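You operate a simulated robot arm through the tools that you are given. There is no shell and no other tool.

You are at the controls of a simulated robot arm. One attempt, no reset.

JOB
Measure the LOT 23 roll in the diameter gauge and fit the plug disc of that size.
Fine: open the jaw again and stand the roll in the orange ring for its disc.

The check looks at the end state, three seconds after you hand in, the way a careful person would. Anything else that was tipped, shoved, dropped, spilled or broken makes it a failure.

ROBOT AND FRAMES
A 6-joint arm with a two-finger gripper, fixed in place. Base frame: the origin is at the foot of the arm, x ahead of it, y to its left, z up. Units: mm, degrees, N and s.
Its first joint turns from -166.0 to 166.0 degrees. Payload 2.45 kg.
The TCP is the grasp point between the finger pads, 20 mm short of the fingertips. In the tool frame z runs along the fingers and y along their closing line. Largest opening 140 mm; the body of the gripper starts 168 mm behind the TCP.
Orientation is that of the tool frame in the base frame, as a unit quaternion [w, x, y, z]. With the fingers straight down and closing along the base's y, the tool's x points along the base's -x, its y along +y and its z along -z.

CONTROLS
- The arm moves only by the tool jog_arm. Its argument "commands" is a list of rows, each an object of numbers (a shift or turn left out is 0, a gripper value left out holds the last): "grip": the opening, from 0 (shut) to 1 (fully open); "tx", "ty", "tz": the shift along the tool's x, y, z in units of 100 mm (1.0 is 100 mm); "rx", "ry", "rz": the turn, a rotation vector about the tool's x, y, z in units of 180 degrees (1.0 is 180 degrees). In form: [{"grip": .., "tx": .., "ty": .., "tz": .., "rx": .., "ry": .., "rz": ..}, ...]. A call has 1 to 20 rows; each row is the pose to reach, as a shift and turn from the pose commanded when the call began, along the tool's axes at that moment. A call with a number of a shift or a turn outside -1 to 1 is refused whole. Rows are played at 5 a second. More than 50 mm and 8.6 degrees between two rows, or a gripper value outside its range, and nothing of the call is played. A pose out of reach is approached as far as the arm can. The call stops where the force on the tool passes 80 N (or 10 N more than at its start, if that is more) or the arm is blocked; 0.2 s more then pass. Each finger travels about 45 mm/s and halts on what it meets, pressing with about 27 N; the grip force reading is that of the motor and also rises with nothing between the fingers. The clock runs only during rows and for 0.2 s after the last one: add rows that repeat a pose to give the fingers time. It gives the time, the measured TCP pose, the force on the tool (base axes), the opening and the grip force at its end, in the units of the frame above (readings bear some noise), with the torque about the TCP (base axes, N m) and any sound that the robot's microphone picked up.
- Cameras (640 x 400 px; columns grow to the right, rows downward): "scene" is fixed at [398.3, -508.8, 1587.1]; the picture's right is [0.59, -0.81, 0.00], its down [-0.52, -0.38, -0.77] and it looks along [0.62, 0.45, -0.64] (base axes); focal length 323 px, centre (320, 200). "wrist" rides on the gripper at [78, 11, -209] in the tool frame; the picture's right is [-0.14, 0.99, 0.00], its down [-0.92, -0.13, -0.37] and it looks along [-0.37, -0.05, 0.93] (tool axes); focal length 280 px, centre (320, 200). There is no depth. A picture from a camera that has moved, and an enlarged one, comes with that camera's place and axes in the base frame and with its lens. The place of the scene camera against the robot may be out by one fixed shift of up to 12 mm in any direction.
- camera(camera): a new picture of that camera. It takes no simulated time.
- enlarge(camera, box): a new picture of the part [left, top, right, bottom] of that camera's present view, enlarged. It takes no simulated time.
- finish_job(): hands the job in; it is judged then, once.

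Places have to be worked out from the pictures, the camera data and where the tool is seen. Open the gripper and draw the arm clear of the work before you hand the job in, unless the task says otherwise.

The tools are called after "Request:" as name(argument=value, ...) on one line, values as JSON. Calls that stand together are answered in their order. jog_arm: Moves the arm, as the interface text tells. Its arguments: {"type":"object","properties":{"commands":{"type":"array","items":{"type":"object","properties":{"grip":{"type":"number"},"tx":{"type":"number"},"ty":{"type":"number"},"tz":{"type":"number"},"rx":{"type":"number"},"ry":{"type":"number"},"rz":{"type":"number"}}}}},"required":["commands"]} The other tools are called the same way: camera (camera) takes a picture; enlarge (camera, box) takes an enlarged picture of a part of a camera's view; finish_job () hands the job in.

At the start:

```text
clock: 0.0
eef_pos: [655.3, 230.3, 1159.8]
tool_rot: [0.0, 0.0, 1.0, -0.001]
ft_force: [-0.8, 0.1, 0.5]
torque: [-0.02, 0.03, -0.01]
finger_gap: 139.8
grip_force: 0.1
```

scene: 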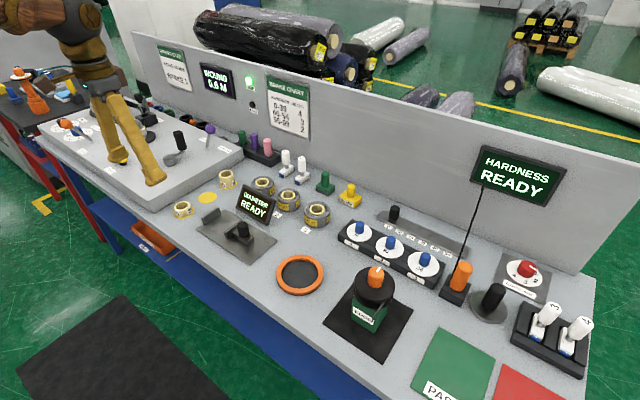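
wrist: 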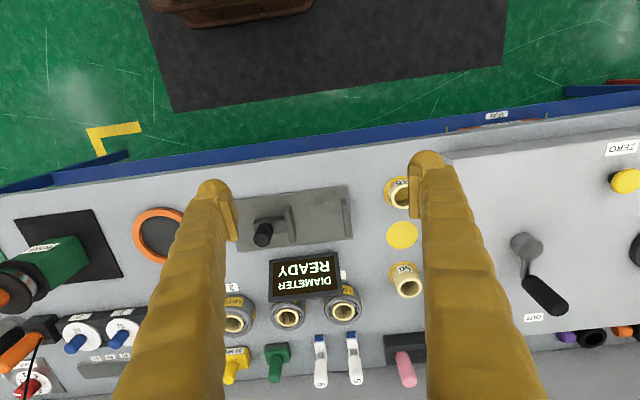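

I start by looking closer at the bench before moving anything: the rolls, the gauge, the discs and the charts.

Request:
enlarge(camera="scene", box=[150, 150, 350, 275])

Request:
enlarge(camera="scene", box=[130, 20, 330, 145])

Request:
enlarge(camera="scene", box=[310, 180, 470, 280])

Request:
enlarge(camera="scene", box=[440, 240, 600, 340])

Request:
enlarge(camera="wrist", box=[200, 150, 440, 300])

Request:
enlarge(camera="wrist", box=[200, 270, 440, 400])

```text
3.20 times, centred on (250, 212) of scene
camera zoom: at [398.3, -508.8, 1587.1], right [0.59, -0.81, 0.0], down [-0.52, -0.38, -0.77], along [0.62, 0.45, -0.64], focal length 1032 px, centre (544, 160)
```

zoom: 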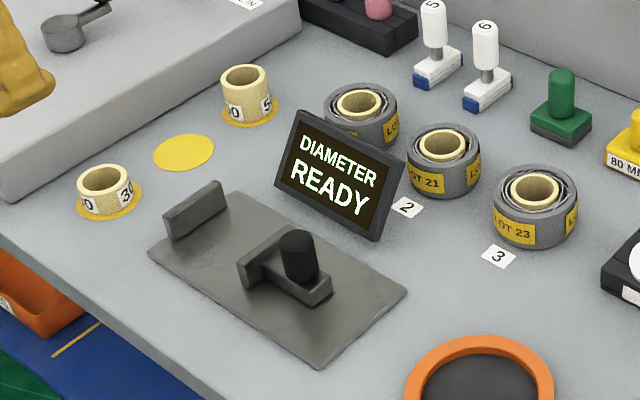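

```text
3.20 times, centred on (230, 82) of scene
camera zoom: at [398.3, -508.8, 1587.1], right [0.59, -0.81, 0.0], down [-0.52, -0.38, -0.77], along [0.62, 0.45, -0.64], focal length 1032 px, centre (608, 576)
```

zoom: 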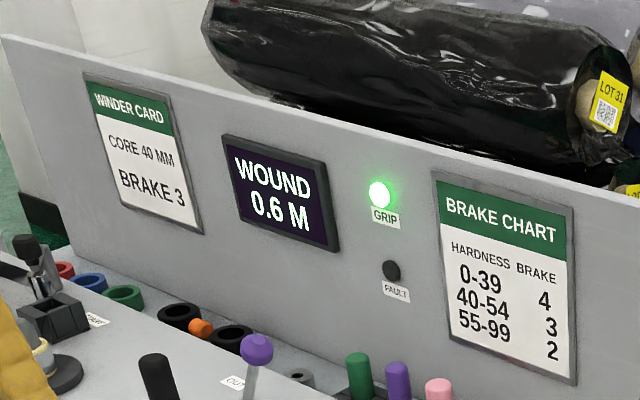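

```text
4.00 times, centred on (390, 230) of scene
camera zoom: at [398.3, -508.8, 1587.1], right [0.59, -0.81, 0.0], down [-0.52, -0.38, -0.77], along [0.62, 0.45, -0.64], focal length 1290 px, centre (40, 80)
```

zoom: 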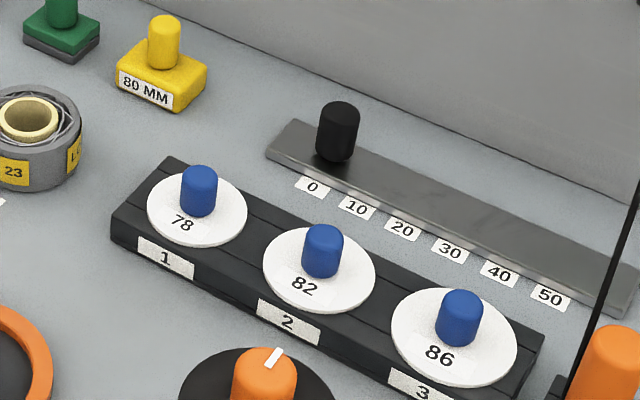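

```text
4.00 times, centred on (520, 290) of scene
camera zoom: at [398.3, -508.8, 1587.1], right [0.59, -0.81, 0.0], down [-0.52, -0.38, -0.77], along [0.62, 0.45, -0.64], focal length 1290 px, centre (-480, -160)
```

zoom: 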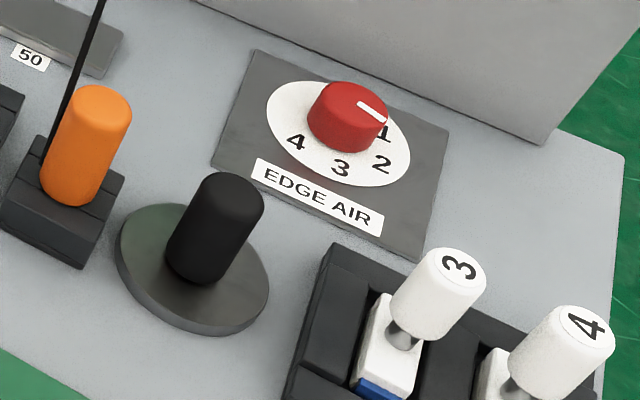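

```text
2.67 times, centred on (320, 225) of wrist
camera zoom: at [575.9, 242.6, 1369.8], right [0.14, 0.99, 0.0], down [0.92, -0.13, 0.37], along [0.37, -0.05, -0.93], focal length 748 px, centre (320, 133)
```

zoom: 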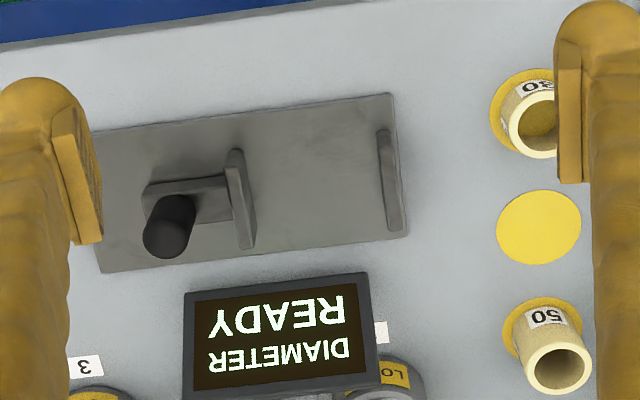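

```text
2.67 times, centred on (320, 335) of wrist
camera zoom: at [575.9, 242.6, 1369.8], right [0.14, 0.99, 0.0], down [0.92, -0.13, 0.37], along [0.37, -0.05, -0.93], focal length 748 px, centre (320, -160)
```

zoom: 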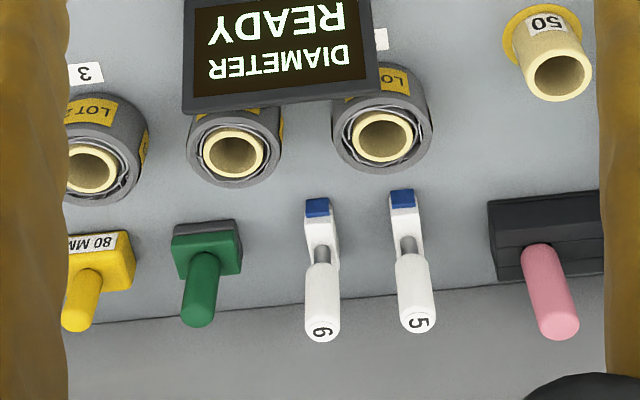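

The layout is clear: LOT 23 stands at spot 3, the gauge has a sliding jaw with a black knob, and discs 78/82/86 sit in the blue-knobbed rack. I'll move the arm sideways over the work, high up, to triangulate positions with the wrist camera.

Request:
jog_arm(commands=[{"ty": -0.3}, {"ty": -0.65}, {"ty": -1.0}, {"ty": -1.0}])

Request:
jog_arm(commands=[{"ty": -0.3}, {"ty": -0.65}, {"ty": -1.0}, {"ty": -1.0}])

Request:
camera(camera="wrist")

Request:
camera(camera="scene")

```text
clock: 1.0
eef_pos: [654.7, 129.7, 1159.5]
tool_rot: [0.0, 0.0, 1.0, 0.001]
ft_force: [-0.2, -0.2, 0.3]
torque: [0.01, 0.04, 0.0]
finger_gap: 139.8
grip_force: 0.0
```

```text
clock: 2.0
eef_pos: [654.5, 29.7, 1163.1]
tool_rot: [-0.001, 0.0, 1.0, 0.0]
ft_force: [-0.6, 0.1, -0.1]
torque: [0.02, -0.01, 0.01]
finger_gap: 139.9
grip_force: 0.1
```

```text
taken
camera wrist: at [574.5, 41.0, 1371.3], right [0.14, 0.99, 0.0], down [0.92, -0.13, 0.37], along [0.37, -0.05, -0.93], focal length 280 px, centre (320, 200)
```

wrist: 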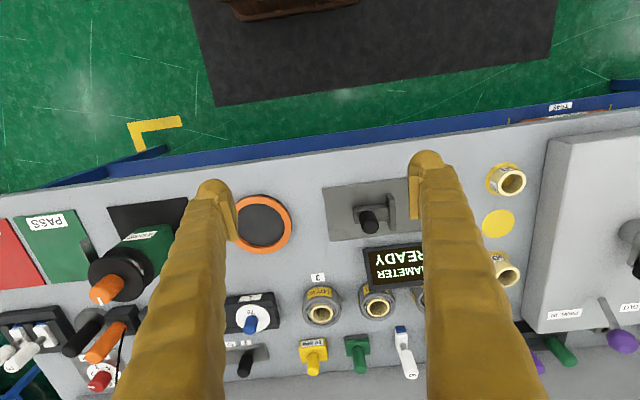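

```text
taken
```

scene: 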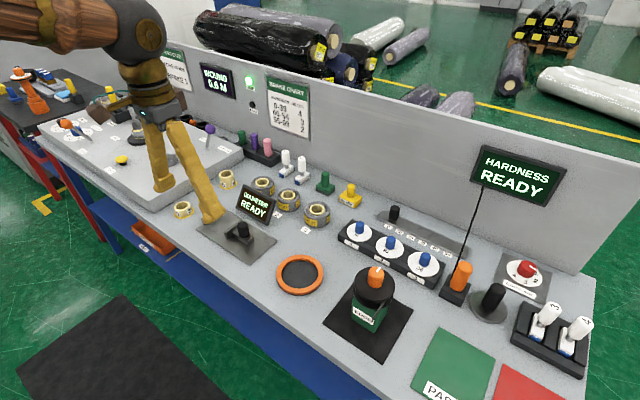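

Triangulating from the two wrist views puts the LOT 23 roll top near (1040, -19, 880), the gauge near (825, 112) and the orange ring near (825, -118). I'll look at enlarged details of these from here.

Request:
enlarge(camera="wrist", box=[280, 170, 440, 270])

Request:
enlarge(camera="wrist", box=[200, 270, 440, 400])

Request:
enlarge(camera="wrist", box=[60, 180, 300, 330])

Request:
enlarge(camera="scene", box=[180, 190, 340, 290])

Request:
enlarge(camera="scene", box=[260, 240, 420, 340])

```text
4.00 times, centred on (360, 220) of wrist
camera zoom: at [574.5, 41.0, 1371.3], right [0.14, 0.99, 0.0], down [0.92, -0.13, 0.37], along [0.37, -0.05, -0.93], focal length 1122 px, centre (160, 120)
```

zoom: 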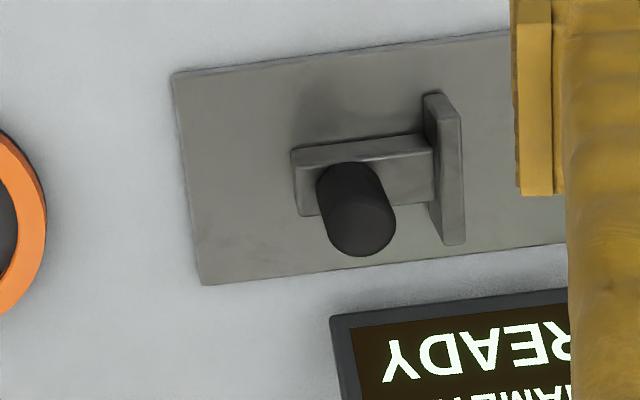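

```text
2.67 times, centred on (320, 335) of wrist
camera zoom: at [574.5, 41.0, 1371.3], right [0.14, 0.99, 0.0], down [0.92, -0.13, 0.37], along [0.37, -0.05, -0.93], focal length 748 px, centre (320, -160)
```

zoom: 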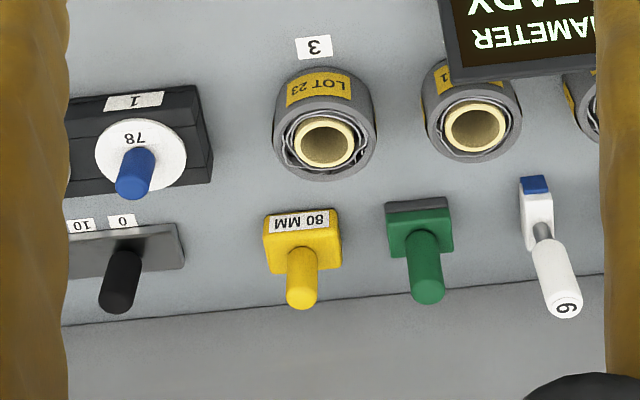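

```text
2.67 times, centred on (180, 255) of wrist
camera zoom: at [574.5, 41.0, 1371.3], right [0.14, 0.99, 0.0], down [0.92, -0.13, 0.37], along [0.37, -0.05, -0.93], focal length 748 px, centre (693, 53)
```

zoom: 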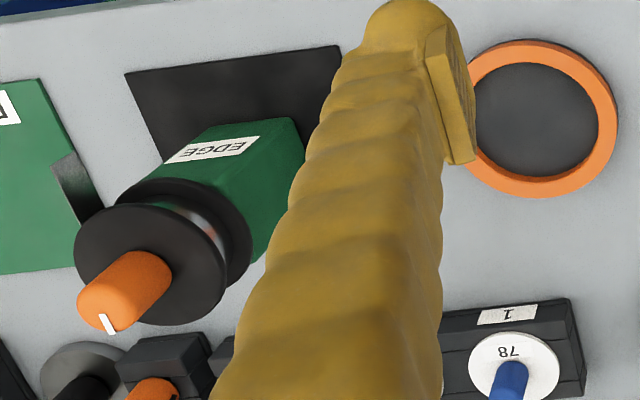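

```text
4.00 times, centred on (260, 240) of scene
camera zoom: at [398.3, -508.8, 1587.1], right [0.59, -0.81, 0.0], down [-0.52, -0.38, -0.77], along [0.62, 0.45, -0.64], focal length 1290 px, centre (560, 40)
```

zoom: 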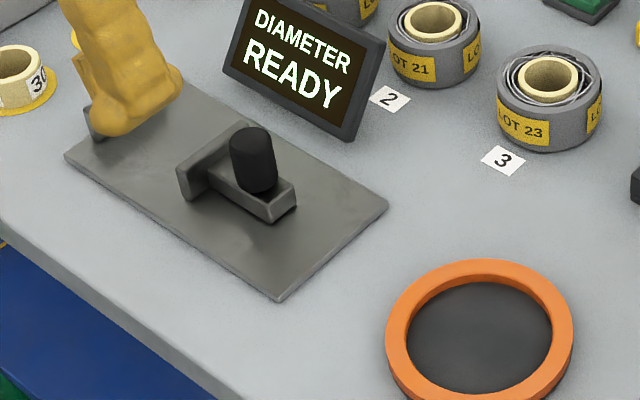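

```text
4.00 times, centred on (340, 290) of scene
camera zoom: at [398.3, -508.8, 1587.1], right [0.59, -0.81, 0.0], down [-0.52, -0.38, -0.77], along [0.62, 0.45, -0.64], focal length 1290 px, centre (240, -160)
```

zoom: 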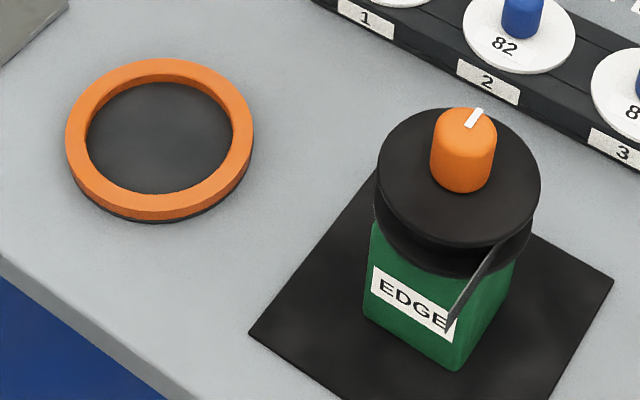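

Next I'll move forward at height toward the roll row to check reach and get a closer look.

Request:
jog_arm(commands=[{"tx": -0.3}, {"tx": -0.65}, {"tx": -1.0}, {"tx": -1.0}])

Request:
jog_arm(commands=[{"tx": -0.3, "tz": 0.2}, {"tx": -0.65, "tz": 0.4}, {"tx": -1.0, "tz": 0.6}, {"tx": -1.0, "tz": 0.6}])

Request:
camera(camera="wrist")

```text
clock: 3.0
eef_pos: [755.7, 34.2, 1158.1]
tool_rot: [0.0, 0.0, 1.0, 0.0]
ft_force: [-0.2, -0.2, 0.1]
torque: [-0.01, 0.0, -0.01]
finger_gap: 140.1
grip_force: 0.1
```

```text
clock: 4.0
eef_pos: [857.8, 31.1, 1098.5]
tool_rot: [0.001, 0.001, 1.0, -0.001]
ft_force: [-0.8, 0.4, 0.4]
torque: [-0.02, 0.0, -0.01]
finger_gap: 139.8
grip_force: 0.2
```

```text
taken
camera wrist: at [778.4, 43.2, 1308.1], right [0.14, 0.99, 0.0], down [0.92, -0.13, 0.37], along [0.37, -0.05, -0.93], focal length 280 px, centre (320, 200)
```

wrist: 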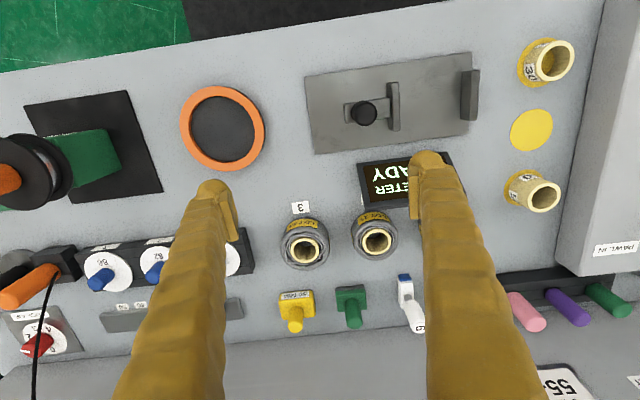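

The rays agree on roll LOT 23 at about (1038, -17), top around z 880. I'll carry on toward it, still well above, to test reach with the tool straight down.

Request:
jog_arm(commands=[{"tx": -0.3, "ty": -0.16, "tz": 0.1}, {"tx": -0.65, "ty": -0.32, "tz": 0.25}, {"tx": -1.0, "ty": -0.47, "tz": 0.4}, {"tx": -1.0, "ty": -0.47, "tz": 0.4}])

Request:
camera(camera="wrist")

Request:
camera(camera="scene")

```text
clock: 5.0
eef_pos: [955.1, -16.1, 1060.6]
tool_rot: [0.0, 0.0, 1.0, 0.0]
ft_force: [-0.1, -0.3, 0.0]
torque: [0.02, -0.01, 0.02]
finger_gap: 140.1
grip_force: 0.0
```

```text
taken
camera wrist: at [875.9, -4.1, 1269.4], right [0.14, 0.99, 0.0], down [0.92, -0.13, 0.37], along [0.37, -0.05, -0.93], focal length 280 px, centre (320, 200)
```

wrist: 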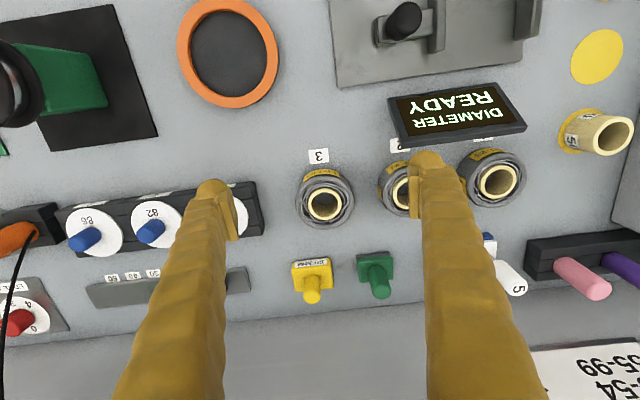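

```text
taken
```

scene: 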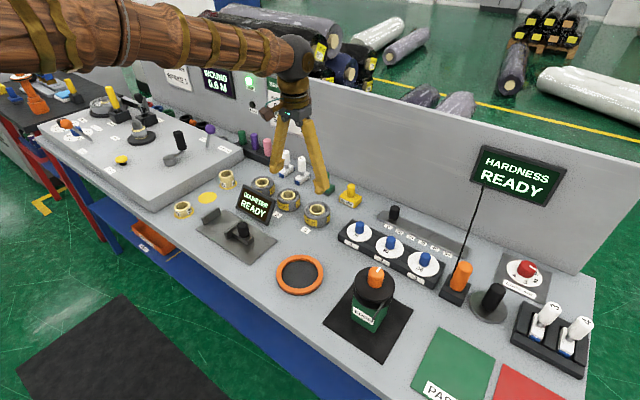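

The arm moves freely at x = 955. I'll go on 83 mm forward and 60 mm down to stand above the roll.

Request:
jog_arm(commands=[{"tx": -0.3, "tz": 0.2}, {"tx": -0.6, "tz": 0.4}, {"tx": -0.83, "tz": 0.6}, {"tx": -0.83, "tz": 0.6}])

Request:
camera(camera="wrist")

Request:
camera(camera="scene")

```text
clock: 6.0
eef_pos: [1036.6, -18.2, 999.7]
tool_rot: [-0.001, 0.001, 1.0, 0.0]
ft_force: [0.8, 0.6, -0.5]
torque: [0.0, 0.01, 0.01]
finger_gap: 140.0
grip_force: 0.1
```

```text
taken
camera wrist: at [957.9, -5.6, 1209.8], right [0.14, 0.99, 0.0], down [0.92, -0.13, 0.37], along [0.37, -0.05, -0.93], focal length 280 px, centre (320, 200)
```

wrist: 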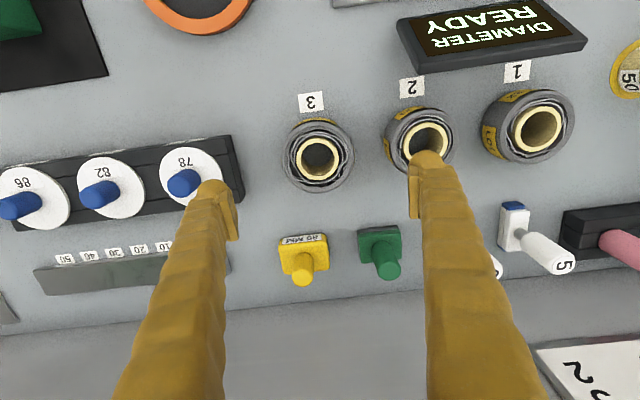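

```text
taken
```

scene: 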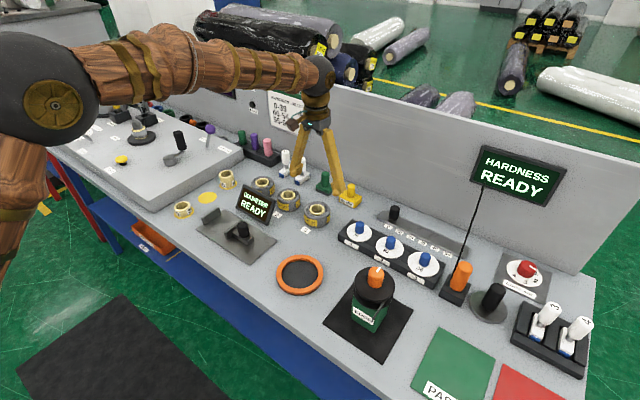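

The arm reaches (1037, -18) with the tool straight down, right above the roll. I'll enlarge the roll to judge its outline, height and centre.

Request:
enlarge(camera="wrist", box=[240, 80, 400, 230])

Request:
enlarge(camera="scene", box=[260, 160, 380, 240])

Request:
enlarge(camera="wrist", box=[0, 120, 260, 300])

```text
2.67 times, centred on (320, 155) of wrist
camera zoom: at [957.9, -5.6, 1209.8], right [0.14, 0.99, 0.0], down [0.92, -0.13, 0.37], along [0.37, -0.05, -0.93], focal length 748 px, centre (320, 320)
```

zoom: 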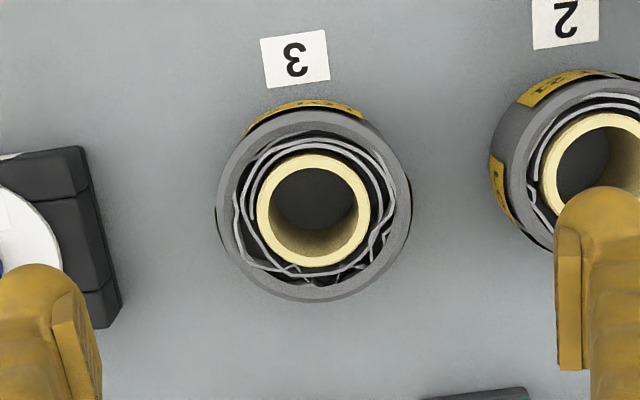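

```text
5.00 times, centred on (320, 200) of scene
camera zoom: at [398.3, -508.8, 1587.1], right [0.59, -0.81, 0.0], down [-0.52, -0.38, -0.77], along [0.62, 0.45, -0.64], focal length 1613 px, centre (320, 200)
```

zoom: 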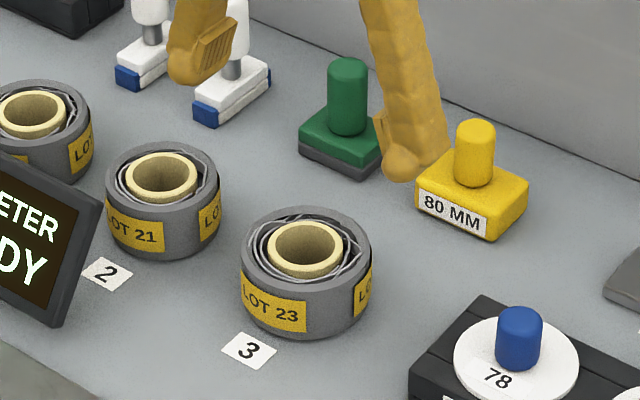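

```text
2.22 times, centred on (130, 210) of wrist
camera zoom: at [957.9, -5.6, 1209.8], right [0.14, 0.99, 0.0], down [0.92, -0.13, 0.37], along [0.37, -0.05, -0.93], focal length 623 px, centre (742, 178)
```

zoom: 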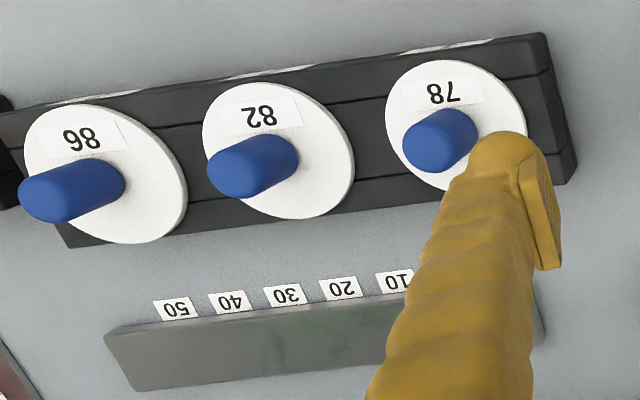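

The LOT 23 roll is about 86 mm wide with its top at z≈881 and stands at roughly (1037, -18); the table is near z 840. Since the gauge jaws close along y, I'll turn the gripper 90° so its fingers close along x.

Request:
jog_arm(commands=[{"rz": -0.042}, {"rz": -0.084}, {"rz": -0.126}, {"rz": -0.168}, {"rz": -0.21}, {"rz": -0.252}, {"rz": -0.294}, {"rz": -0.336}, {"rz": -0.378}, {"rz": -0.42}, {"rz": -0.462}, {"rz": -0.5}, {"rz": -0.5}])

Request:
camera(camera="wrist")

Request:
camera(camera="scene")

```text
clock: 8.8
eef_pos: [1038.7, -15.9, 998.9]
tool_rot: [-0.001, 0.708, -0.706, 0.001]
ft_force: [0.4, 0.0, 0.2]
torque: [0.01, -0.02, 0.02]
finger_gap: 140.1
grip_force: 0.0
```

```text
taken
camera wrist: at [1026.6, -93.2, 1209.0], right [-0.99, 0.14, 0.0], down [0.13, 0.92, 0.37], along [0.05, 0.37, -0.93], focal length 280 px, centre (320, 200)
```

wrist: 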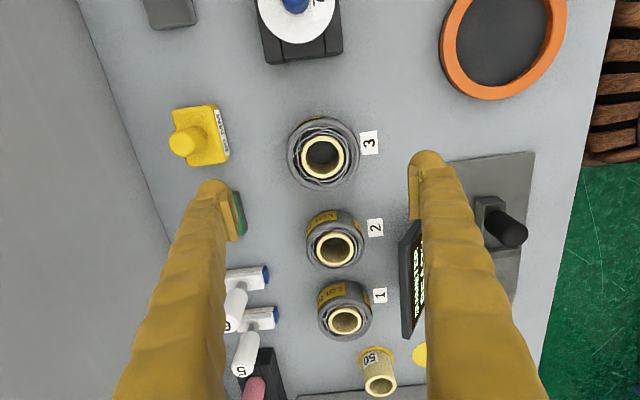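

```text
taken
```

scene: 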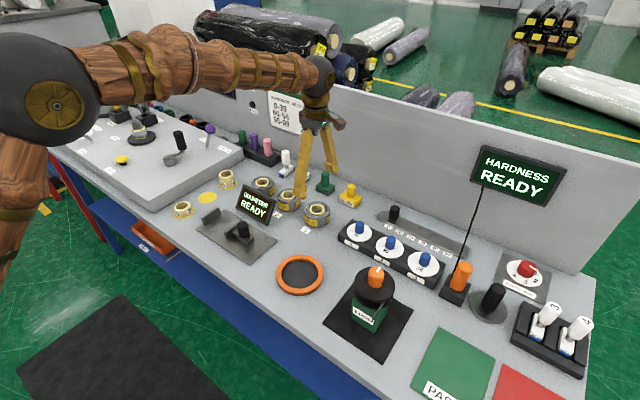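

The fingers now close along x, with the roll centred between them at about (1037, -18). I'll narrow the opening to ~120 mm and descend to just above the roll top.

Request:
jog_arm(commands=[{"tx": 0.02, "ty": 0.01, "tz": 0.3, "grip": 0.86}, {"tx": 0.02, "ty": 0.01, "tz": 0.6, "grip": 0.86}, {"tx": 0.02, "ty": 0.01, "tz": 0.85, "grip": 0.86}, {"tx": 0.02, "ty": 0.01, "tz": 0.85, "grip": 0.86}])

Request:
camera(camera="wrist")

Request:
enlarge(camera="scene", box=[260, 140, 400, 240])

```text
clock: 9.8
eef_pos: [1036.2, -16.7, 915.0]
tool_rot: [0.001, 0.708, -0.707, -0.001]
ft_force: [0.2, -1.0, 0.0]
torque: [-0.01, 0.0, 0.0]
finger_gap: 120.4
grip_force: 0.1
```

```text
taken
camera wrist: at [1024.4, -93.6, 1125.0], right [-0.99, 0.14, 0.0], down [0.13, 0.92, 0.37], along [0.05, 0.37, -0.93], focal length 280 px, centre (320, 200)
```

wrist: 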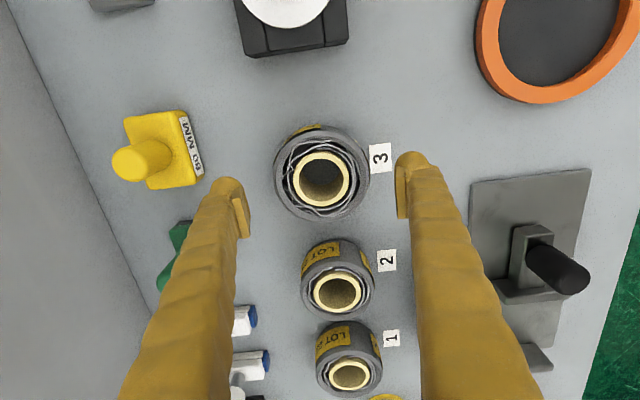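

```text
4.00 times, centred on (330, 190) of scene
camera zoom: at [398.3, -508.8, 1587.1], right [0.59, -0.81, 0.0], down [-0.52, -0.38, -0.77], along [0.62, 0.45, -0.64], focal length 1290 px, centre (280, 240)
```

zoom: 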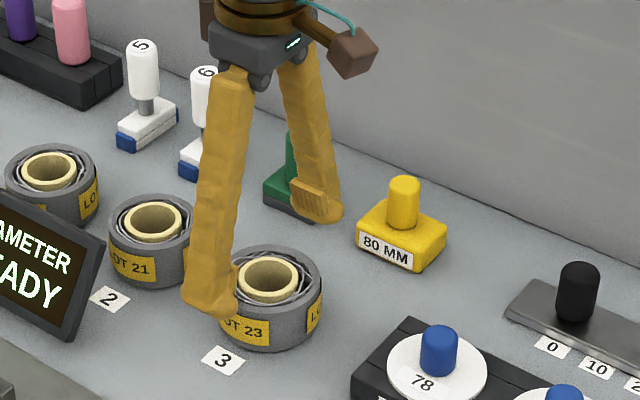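

The view shows the core about 2 mm nearer in x and 3 mm further in -y than the TCP. I correct for that, descend to TCP z≈877 (tips about 17 mm above the table), and then close on the roll.

Request:
jog_arm(commands=[{"tx": 0.03, "ty": 0.015, "tz": 0.1}, {"tx": 0.03, "ty": 0.015, "tz": 0.25}, {"tx": 0.03, "ty": 0.015, "tz": 0.375}, {"tx": 0.03, "ty": 0.015, "tz": 0.375}])

Request:
camera(camera="wrist")

Request:
enlarge(camera="scene", box=[260, 140, 400, 240])

```text
clock: 10.8
eef_pos: [1035.1, -22.4, 878.4]
tool_rot: [-0.001, -0.707, 0.708, 0.001]
ft_force: [-0.5, 0.6, 0.2]
torque: [-0.02, 0.05, 0.02]
finger_gap: 120.4
grip_force: 0.0
```

```text
taken
camera wrist: at [1024.3, -99.9, 1087.3], right [-0.99, 0.14, 0.0], down [0.13, 0.92, 0.37], along [0.05, 0.37, -0.93], focal length 280 px, centre (320, 200)
```

wrist: 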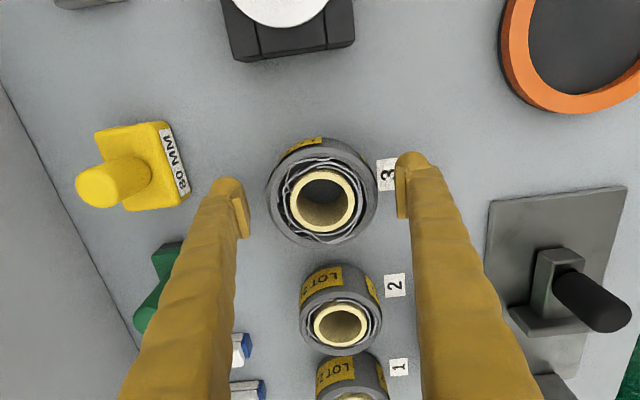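

```text
4.00 times, centred on (330, 190) of scene
camera zoom: at [398.3, -508.8, 1587.1], right [0.59, -0.81, 0.0], down [-0.52, -0.38, -0.77], along [0.62, 0.45, -0.64], focal length 1290 px, centre (280, 240)
```

zoom: 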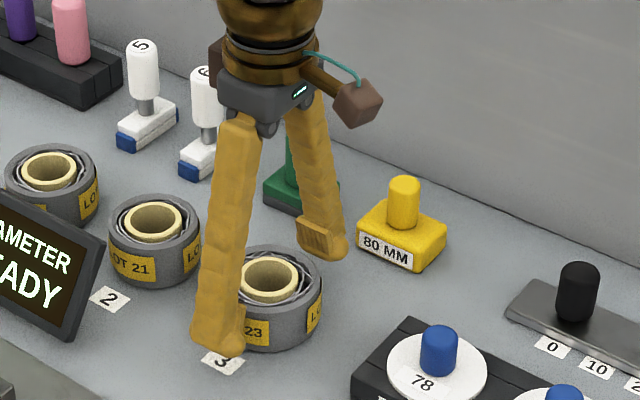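

The fingers straddle the roll evenly. Now I close on it and give the fingers time to settle.

Request:
jog_arm(commands=[{"grip": 0.5}, {"grip": 0.4}, {"grip": 0.2}, {"grip": 0.0}, {"grip": 0.0}, {"grip": 0.0}])

Request:
camera(camera="wrist")

```text
clock: 12.2
eef_pos: [1035.7, -23.0, 877.1]
tool_rot: [0.0, -0.707, 0.708, 0.0]
ft_force: [-2.7, 0.1, 3.3]
torque: [0.01, 0.03, -0.02]
finger_gap: 88.7
grip_force: 27.3
```

```text
taken
camera wrist: at [1024.2, -99.8, 1087.4], right [-0.99, 0.14, 0.0], down [0.13, 0.92, 0.37], along [0.05, 0.37, -0.93], focal length 280 px, centre (320, 200)
```

wrist: 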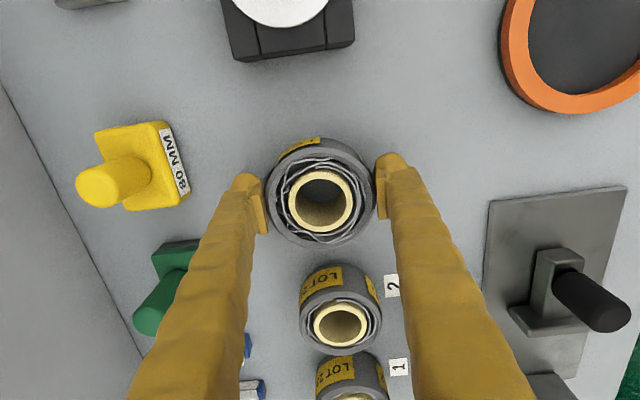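

The grip is firm (27 N) with an 88.7 mm gap, so the roll is held. I'll lift it straight up 100 mm and then carry it toward the gauge.

Request:
jog_arm(commands=[{"tz": -0.05}, {"tz": -0.2}, {"tz": -0.4}, {"tz": -0.6}, {"tz": -0.8}, {"tz": -1.0}, {"tz": -1.0}])

Request:
camera(camera="wrist")

Request:
camera(camera="scene")

```text
clock: 13.8
eef_pos: [1034.9, -22.2, 976.8]
tool_rot: [0.0, -0.706, 0.708, 0.0]
ft_force: [0.7, 0.1, 0.2]
torque: [-0.01, 0.0, 0.03]
finger_gap: 0.0
grip_force: 26.8
```

```text
taken
camera wrist: at [1024.1, -99.7, 1187.2], right [-0.99, 0.14, 0.0], down [0.13, 0.92, 0.37], along [0.05, 0.37, -0.93], focal length 280 px, centre (320, 200)
```

wrist: 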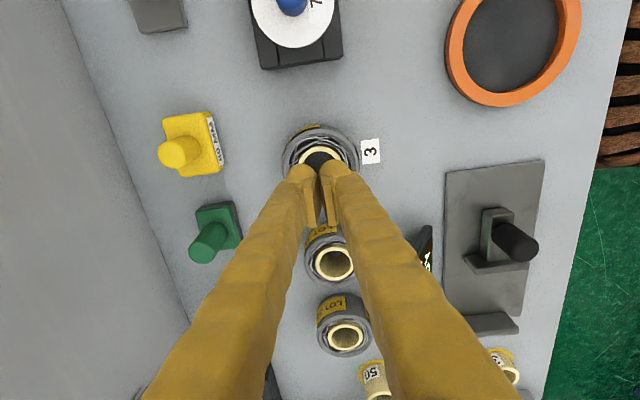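

```text
taken
```

scene: 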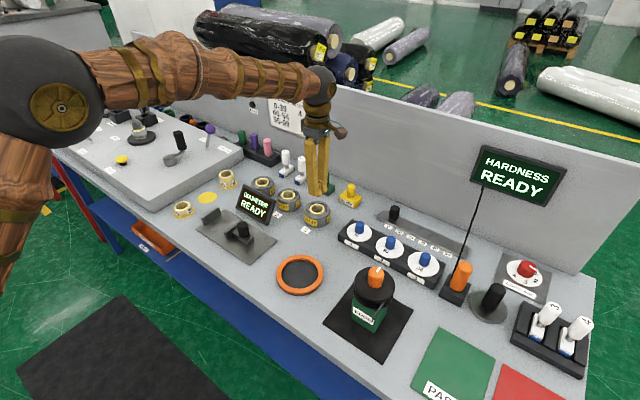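

The gap went to 0: the roll slipped out of the fingers on the lift, and still seems to stand at its spot. I'll check it closely before doing anything else.

Request:
enlarge(camera="scene", box=[260, 160, 380, 240])

Request:
enlarge(camera="wrist", box=[240, 80, 400, 200])

```text
5.00 times, centred on (320, 200) of scene
camera zoom: at [398.3, -508.8, 1587.1], right [0.59, -0.81, 0.0], down [-0.52, -0.38, -0.77], along [0.62, 0.45, -0.64], focal length 1613 px, centre (320, 200)
```

zoom: 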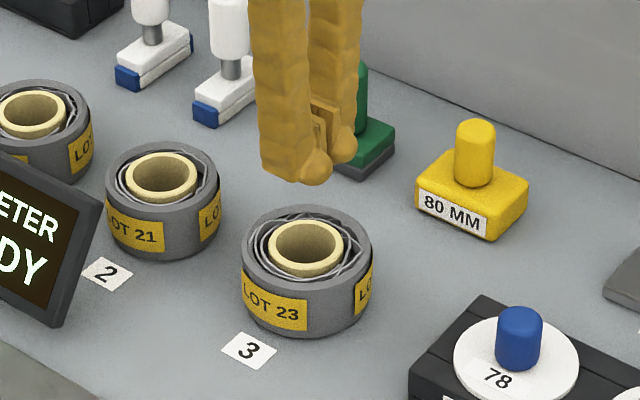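

```text
3.33 times, centred on (320, 140) of wrist
camera zoom: at [1024.1, -99.7, 1187.2], right [-0.99, 0.14, 0.0], down [0.13, 0.92, 0.37], along [0.05, 0.37, -0.93], focal length 935 px, centre (320, 400)
```

zoom: 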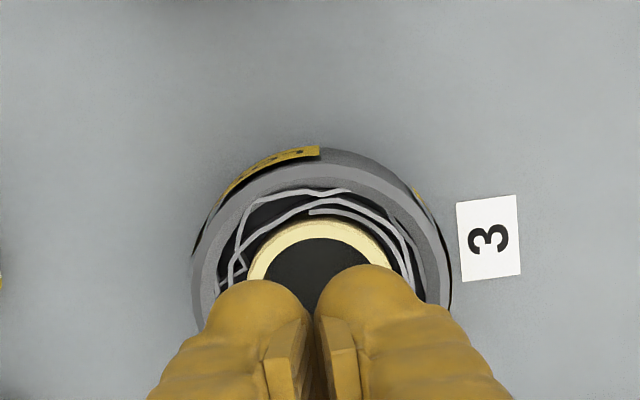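

The roll is still upright at its spot, with no visible shift; the grip was probably too high on it. I'll reopen here, well above the roll, and take a fresh look.

Request:
jog_arm(commands=[{"grip": 0.3}, {"grip": 0.6}, {"grip": 0.86}, {"grip": 0.86}, {"grip": 0.86}, {"grip": 0.86}, {"grip": 0.86}])

Request:
enlarge(camera="wrist", box=[240, 80, 400, 200])

```text
clock: 15.4
eef_pos: [1035.8, -22.8, 977.4]
tool_rot: [0.0, -0.707, 0.707, 0.0]
ft_force: [-0.4, 0.2, -0.5]
torque: [0.02, 0.0, -0.01]
finger_gap: 120.8
grip_force: 0.1
```

```text
3.33 times, centred on (320, 140) of wrist
camera zoom: at [1024.0, -99.7, 1187.1], right [-0.99, 0.14, 0.0], down [0.13, 0.92, 0.37], along [0.05, 0.37, -0.93], focal length 935 px, centre (320, 400)
```

zoom: 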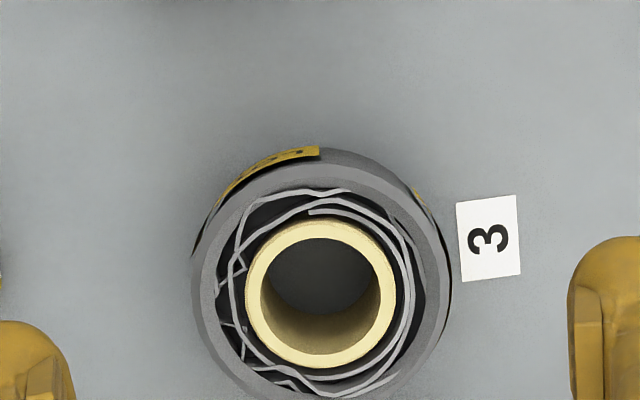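

The core centre shows about 3.7 mm toward +y of the TCP, and the rim is about 87 mm wide. I'll correct for that, then go lower this time, to TCP z≈866 (tips about 846, the table about 839).

Request:
jog_arm(commands=[{"tx": -0.036, "tz": 0.25}, {"tx": -0.036, "tz": 0.5}, {"tx": -0.036, "tz": 0.75}, {"tx": -0.036, "tz": 0.95}, {"tx": -0.036, "tz": 0.95}])

Request:
jog_arm(commands=[{"tz": 0.05}, {"tz": 0.1}, {"tz": 0.16}, {"tz": 0.16}])

Request:
camera(camera="wrist")

Request:
enlarge(camera="scene", box=[260, 160, 380, 240])

```text
clock: 16.6
eef_pos: [1036.6, -19.2, 883.4]
tool_rot: [0.0, -0.707, 0.707, 0.0]
ft_force: [0.5, 0.2, 0.5]
torque: [0.02, 0.01, 0.03]
finger_gap: 120.5
grip_force: 0.0
```

```text
clock: 17.6
eef_pos: [1036.3, -18.1, 868.3]
tool_rot: [0.0, 0.707, -0.707, 0.0]
ft_force: [0.4, 0.4, 0.4]
torque: [0.0, 0.0, 0.02]
finger_gap: 120.3
grip_force: 0.1
```

```text
taken
camera wrist: at [1024.1, -95.5, 1078.0], right [-0.99, 0.14, 0.0], down [0.13, 0.92, 0.37], along [0.05, 0.37, -0.93], focal length 280 px, centre (320, 200)
```

wrist: 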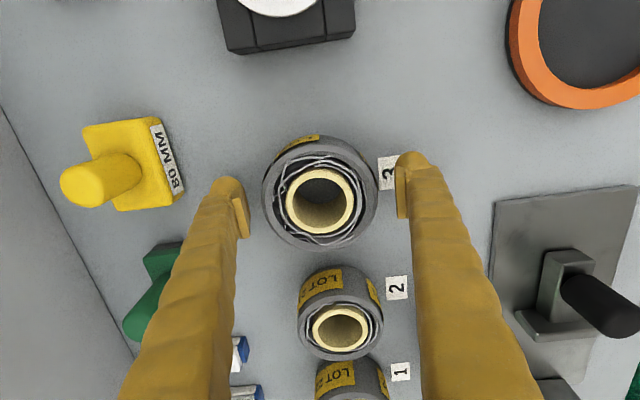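

```text
5.00 times, centred on (320, 200) of scene
camera zoom: at [398.3, -508.8, 1587.1], right [0.59, -0.81, 0.0], down [-0.52, -0.38, -0.77], along [0.62, 0.45, -0.64], focal length 1613 px, centre (320, 200)
```

zoom: 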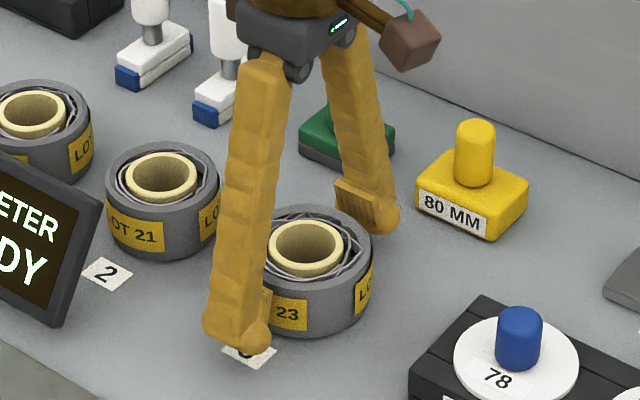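

Clear of the table with no force. Now I close, then lift only a few millimetres and check the gap and the force before going on.

Request:
jog_arm(commands=[{"grip": 0.4}, {"grip": 0.2}, {"grip": 0.0}, {"grip": 0.0}, {"grip": 0.0}, {"grip": 0.0}, {"grip": 0.0}])

Request:
jog_arm(commands=[{"tz": -0.01}, {"tz": -0.02}, {"tz": -0.03}, {"tz": -0.04}, {"tz": -0.05}, {"tz": -0.05}])

Request:
camera(camera="wrist")

Request:
enlarge(camera="scene", box=[260, 160, 380, 240])

```text
clock: 19.2
eef_pos: [1035.7, -20.0, 869.1]
tool_rot: [0.0, -0.707, 0.707, 0.0]
ft_force: [1.2, 0.0, 0.4]
torque: [0.01, 0.11, -0.03]
finger_gap: 92.4
grip_force: 27.4
```

```text
clock: 20.6
eef_pos: [1036.9, -17.7, 871.6]
tool_rot: [0.0, 0.708, -0.706, 0.0]
ft_force: [-0.3, -0.3, -2.4]
torque: [0.01, 0.01, 0.0]
finger_gap: 92.4
grip_force: 27.1
```

```text
taken
camera wrist: at [1023.9, -95.6, 1081.1], right [-0.99, 0.14, 0.0], down [0.13, 0.92, 0.37], along [0.05, 0.37, -0.93], focal length 280 px, centre (320, 200)
```

wrist: 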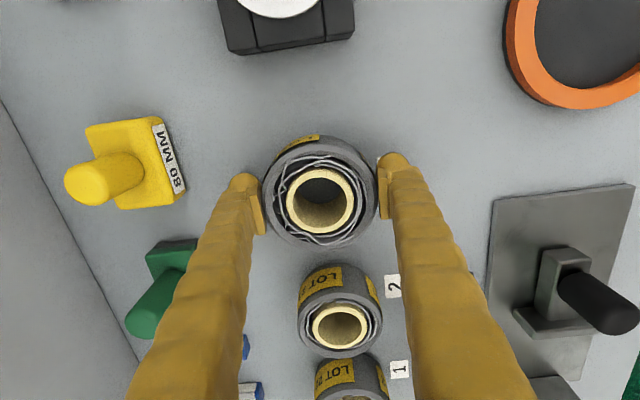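

```text
5.00 times, centred on (320, 200) of scene
camera zoom: at [398.3, -508.8, 1587.1], right [0.59, -0.81, 0.0], down [-0.52, -0.38, -0.77], along [0.62, 0.45, -0.64], focal length 1613 px, centre (320, 200)
```

zoom: 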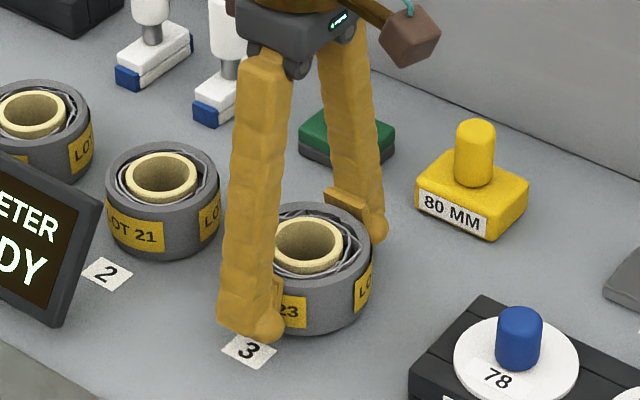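

The gap holds at 92.4 mm and about 2.4 N now hangs on the tool, so the roll seems to be lifting. I'll raise it slowly to 40 mm and check again.

Request:
jog_arm(commands=[{"tz": -0.02}, {"tz": -0.05}, {"tz": -0.08}, {"tz": -0.12}, {"tz": -0.16}, {"tz": -0.2}, {"tz": -0.25}, {"tz": -0.3}, {"tz": -0.35}, {"tz": -0.35}])

Request:
camera(camera="wrist")

Request:
enlarge(camera="scene", box=[260, 160, 380, 240])

```text
clock: 22.8
eef_pos: [1035.9, -17.3, 906.8]
tool_rot: [0.0, -0.707, 0.707, 0.0]
ft_force: [0.5, -0.7, -2.9]
torque: [0.0, -0.01, -0.01]
finger_gap: 92.2
grip_force: 26.8
```

```text
taken
camera wrist: at [1023.5, -94.7, 1116.1], right [-0.99, 0.14, 0.0], down [0.13, 0.92, 0.37], along [0.05, 0.37, -0.93], focal length 280 px, centre (320, 200)
```

wrist: 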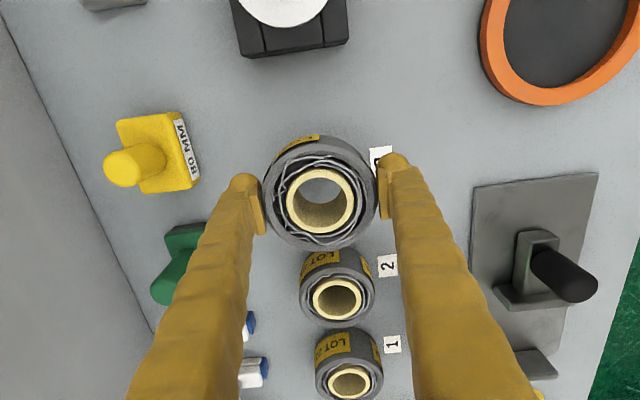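

```text
5.00 times, centred on (320, 200) of scene
camera zoom: at [398.3, -508.8, 1587.1], right [0.59, -0.81, 0.0], down [-0.52, -0.38, -0.77], along [0.62, 0.45, -0.64], focal length 1613 px, centre (320, 200)
```

zoom: 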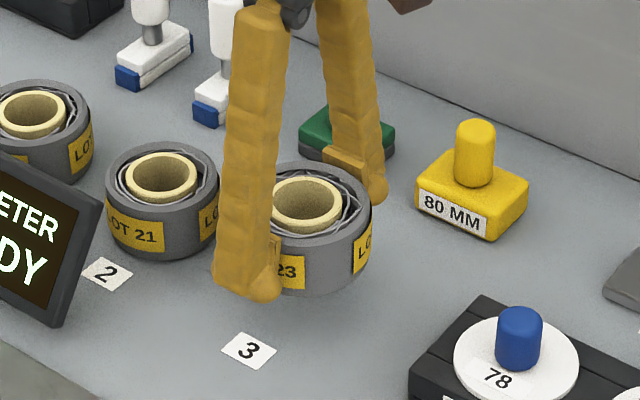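

The roll is held well (about 0.3 kg) and clear of the table. I'll raise it a further 60 mm and carry it back toward x≈820 along y≈-18, clear of the display.

Request:
jog_arm(commands=[{"tz": -0.1}, {"tz": -0.25}, {"tz": -0.4}, {"tz": -0.55}, {"tz": -0.6}, {"tz": -0.6}])

Request:
jog_arm(commands=[{"ty": 0.08}, {"ty": 0.2}, {"ty": 0.35}, {"ty": 0.5}, {"ty": 0.65}, {"ty": 0.8}, {"ty": 0.93}, {"ty": 1.0}, {"ty": 1.0}])

Request:
camera(camera="wrist")

```text
clock: 24.2
eef_pos: [1037.2, -18.7, 965.8]
tool_rot: [0.0, 0.707, -0.707, 0.001]
ft_force: [-0.5, -0.4, -1.8]
torque: [0.01, -0.01, -0.01]
finger_gap: 92.4
grip_force: 27.1
```

```text
clock: 26.2
eef_pos: [936.2, -18.1, 965.5]
tool_rot: [0.0, 0.707, -0.707, 0.0]
ft_force: [-0.1, 0.1, -2.5]
torque: [-0.02, -0.02, 0.0]
finger_gap: 92.2
grip_force: 27.2
```

```text
taken
camera wrist: at [923.8, -94.8, 1175.6], right [-0.99, 0.14, 0.0], down [0.13, 0.92, 0.37], along [0.05, 0.37, -0.93], focal length 280 px, centre (320, 200)
```

wrist: 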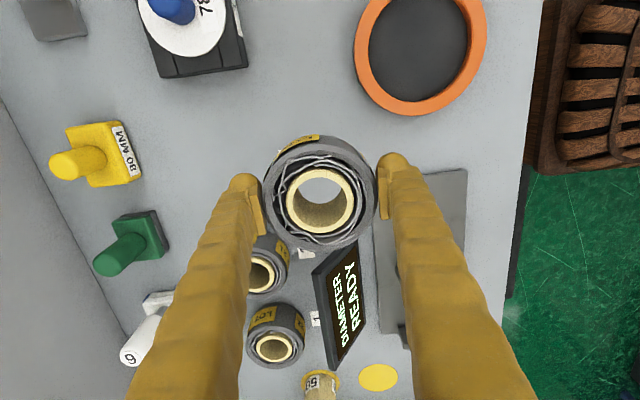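

The roll is steady in the grip. I'll go another 100 mm back and look at the gauge from there.

Request:
jog_arm(commands=[{"ty": 0.08}, {"ty": 0.2}, {"ty": 0.35}, {"ty": 0.5}, {"ty": 0.65}, {"ty": 0.8}, {"ty": 0.93}, {"ty": 1.0}, {"ty": 1.0}])

Request:
camera(camera="wrist")

Request:
camera(camera="scene")

```text
clock: 28.2
eef_pos: [833.3, -18.3, 966.6]
tool_rot: [0.0, 0.708, -0.707, 0.0]
ft_force: [-0.2, 0.5, -2.4]
torque: [0.02, 0.04, -0.01]
finger_gap: 91.9
grip_force: 27.4
```

```text
taken
camera wrist: at [822.8, -95.0, 1176.6], right [-0.99, 0.14, 0.0], down [0.13, 0.92, 0.37], along [0.05, 0.37, -0.93], focal length 280 px, centre (320, 200)
```

wrist: 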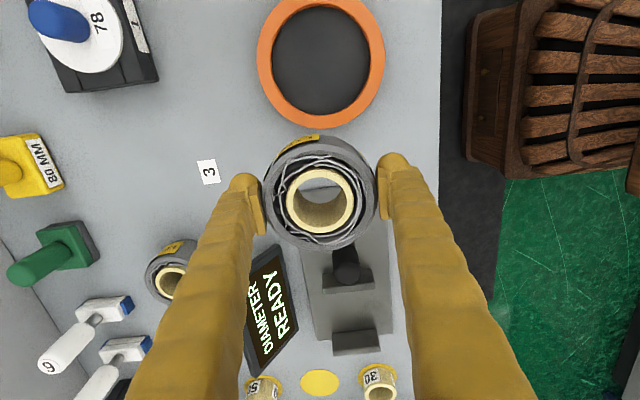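

```text
taken
```

scene: 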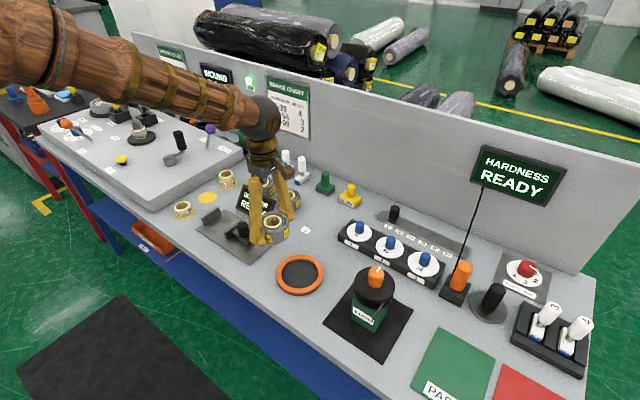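

I'll enlarge the gauge area of this wrist view to locate the jaws.

Request:
enlarge(camera="wrist", box=[230, 220, 430, 400])

Request:
enlarge(camera="scene", box=[180, 170, 340, 270])

Request:
enlarge(camera="wrist", box=[230, 0, 430, 130])

```text
2.22 times, centred on (330, 310) of wrist
camera zoom: at [822.8, -95.0, 1176.6], right [-0.99, 0.14, 0.0], down [0.13, 0.92, 0.37], along [0.05, 0.37, -0.93], focal length 623 px, centre (298, -44)
```

zoom: 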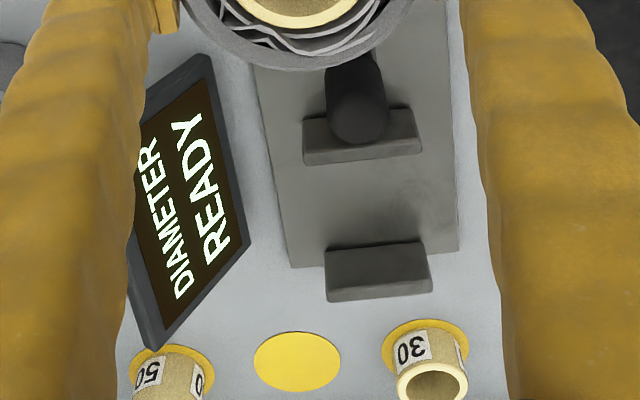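

```text
4.00 times, centred on (260, 220) of scene
camera zoom: at [398.3, -508.8, 1587.1], right [0.59, -0.81, 0.0], down [-0.52, -0.38, -0.77], along [0.62, 0.45, -0.64], focal length 1290 px, centre (560, 120)
```

zoom: 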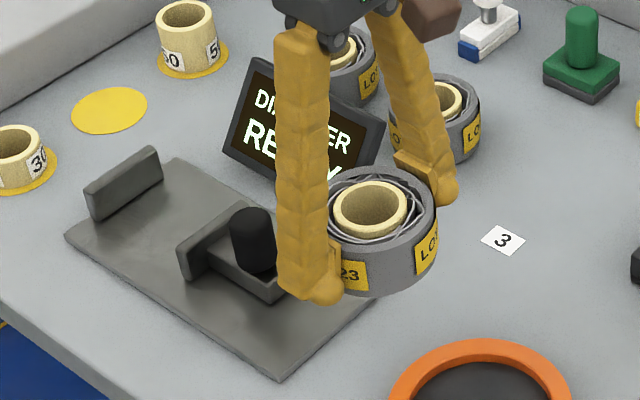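

```text
3.08 times, centred on (330, 65) of wrist
camera zoom: at [822.8, -95.0, 1176.6], right [-0.99, 0.14, 0.0], down [0.13, 0.92, 0.37], along [0.05, 0.37, -0.93], focal length 863 px, centre (289, 615)
```

zoom: 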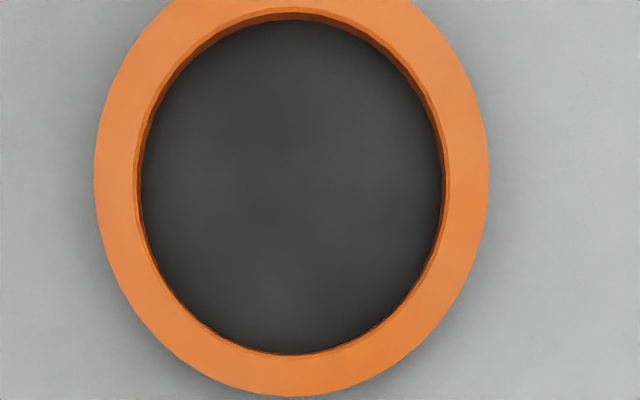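

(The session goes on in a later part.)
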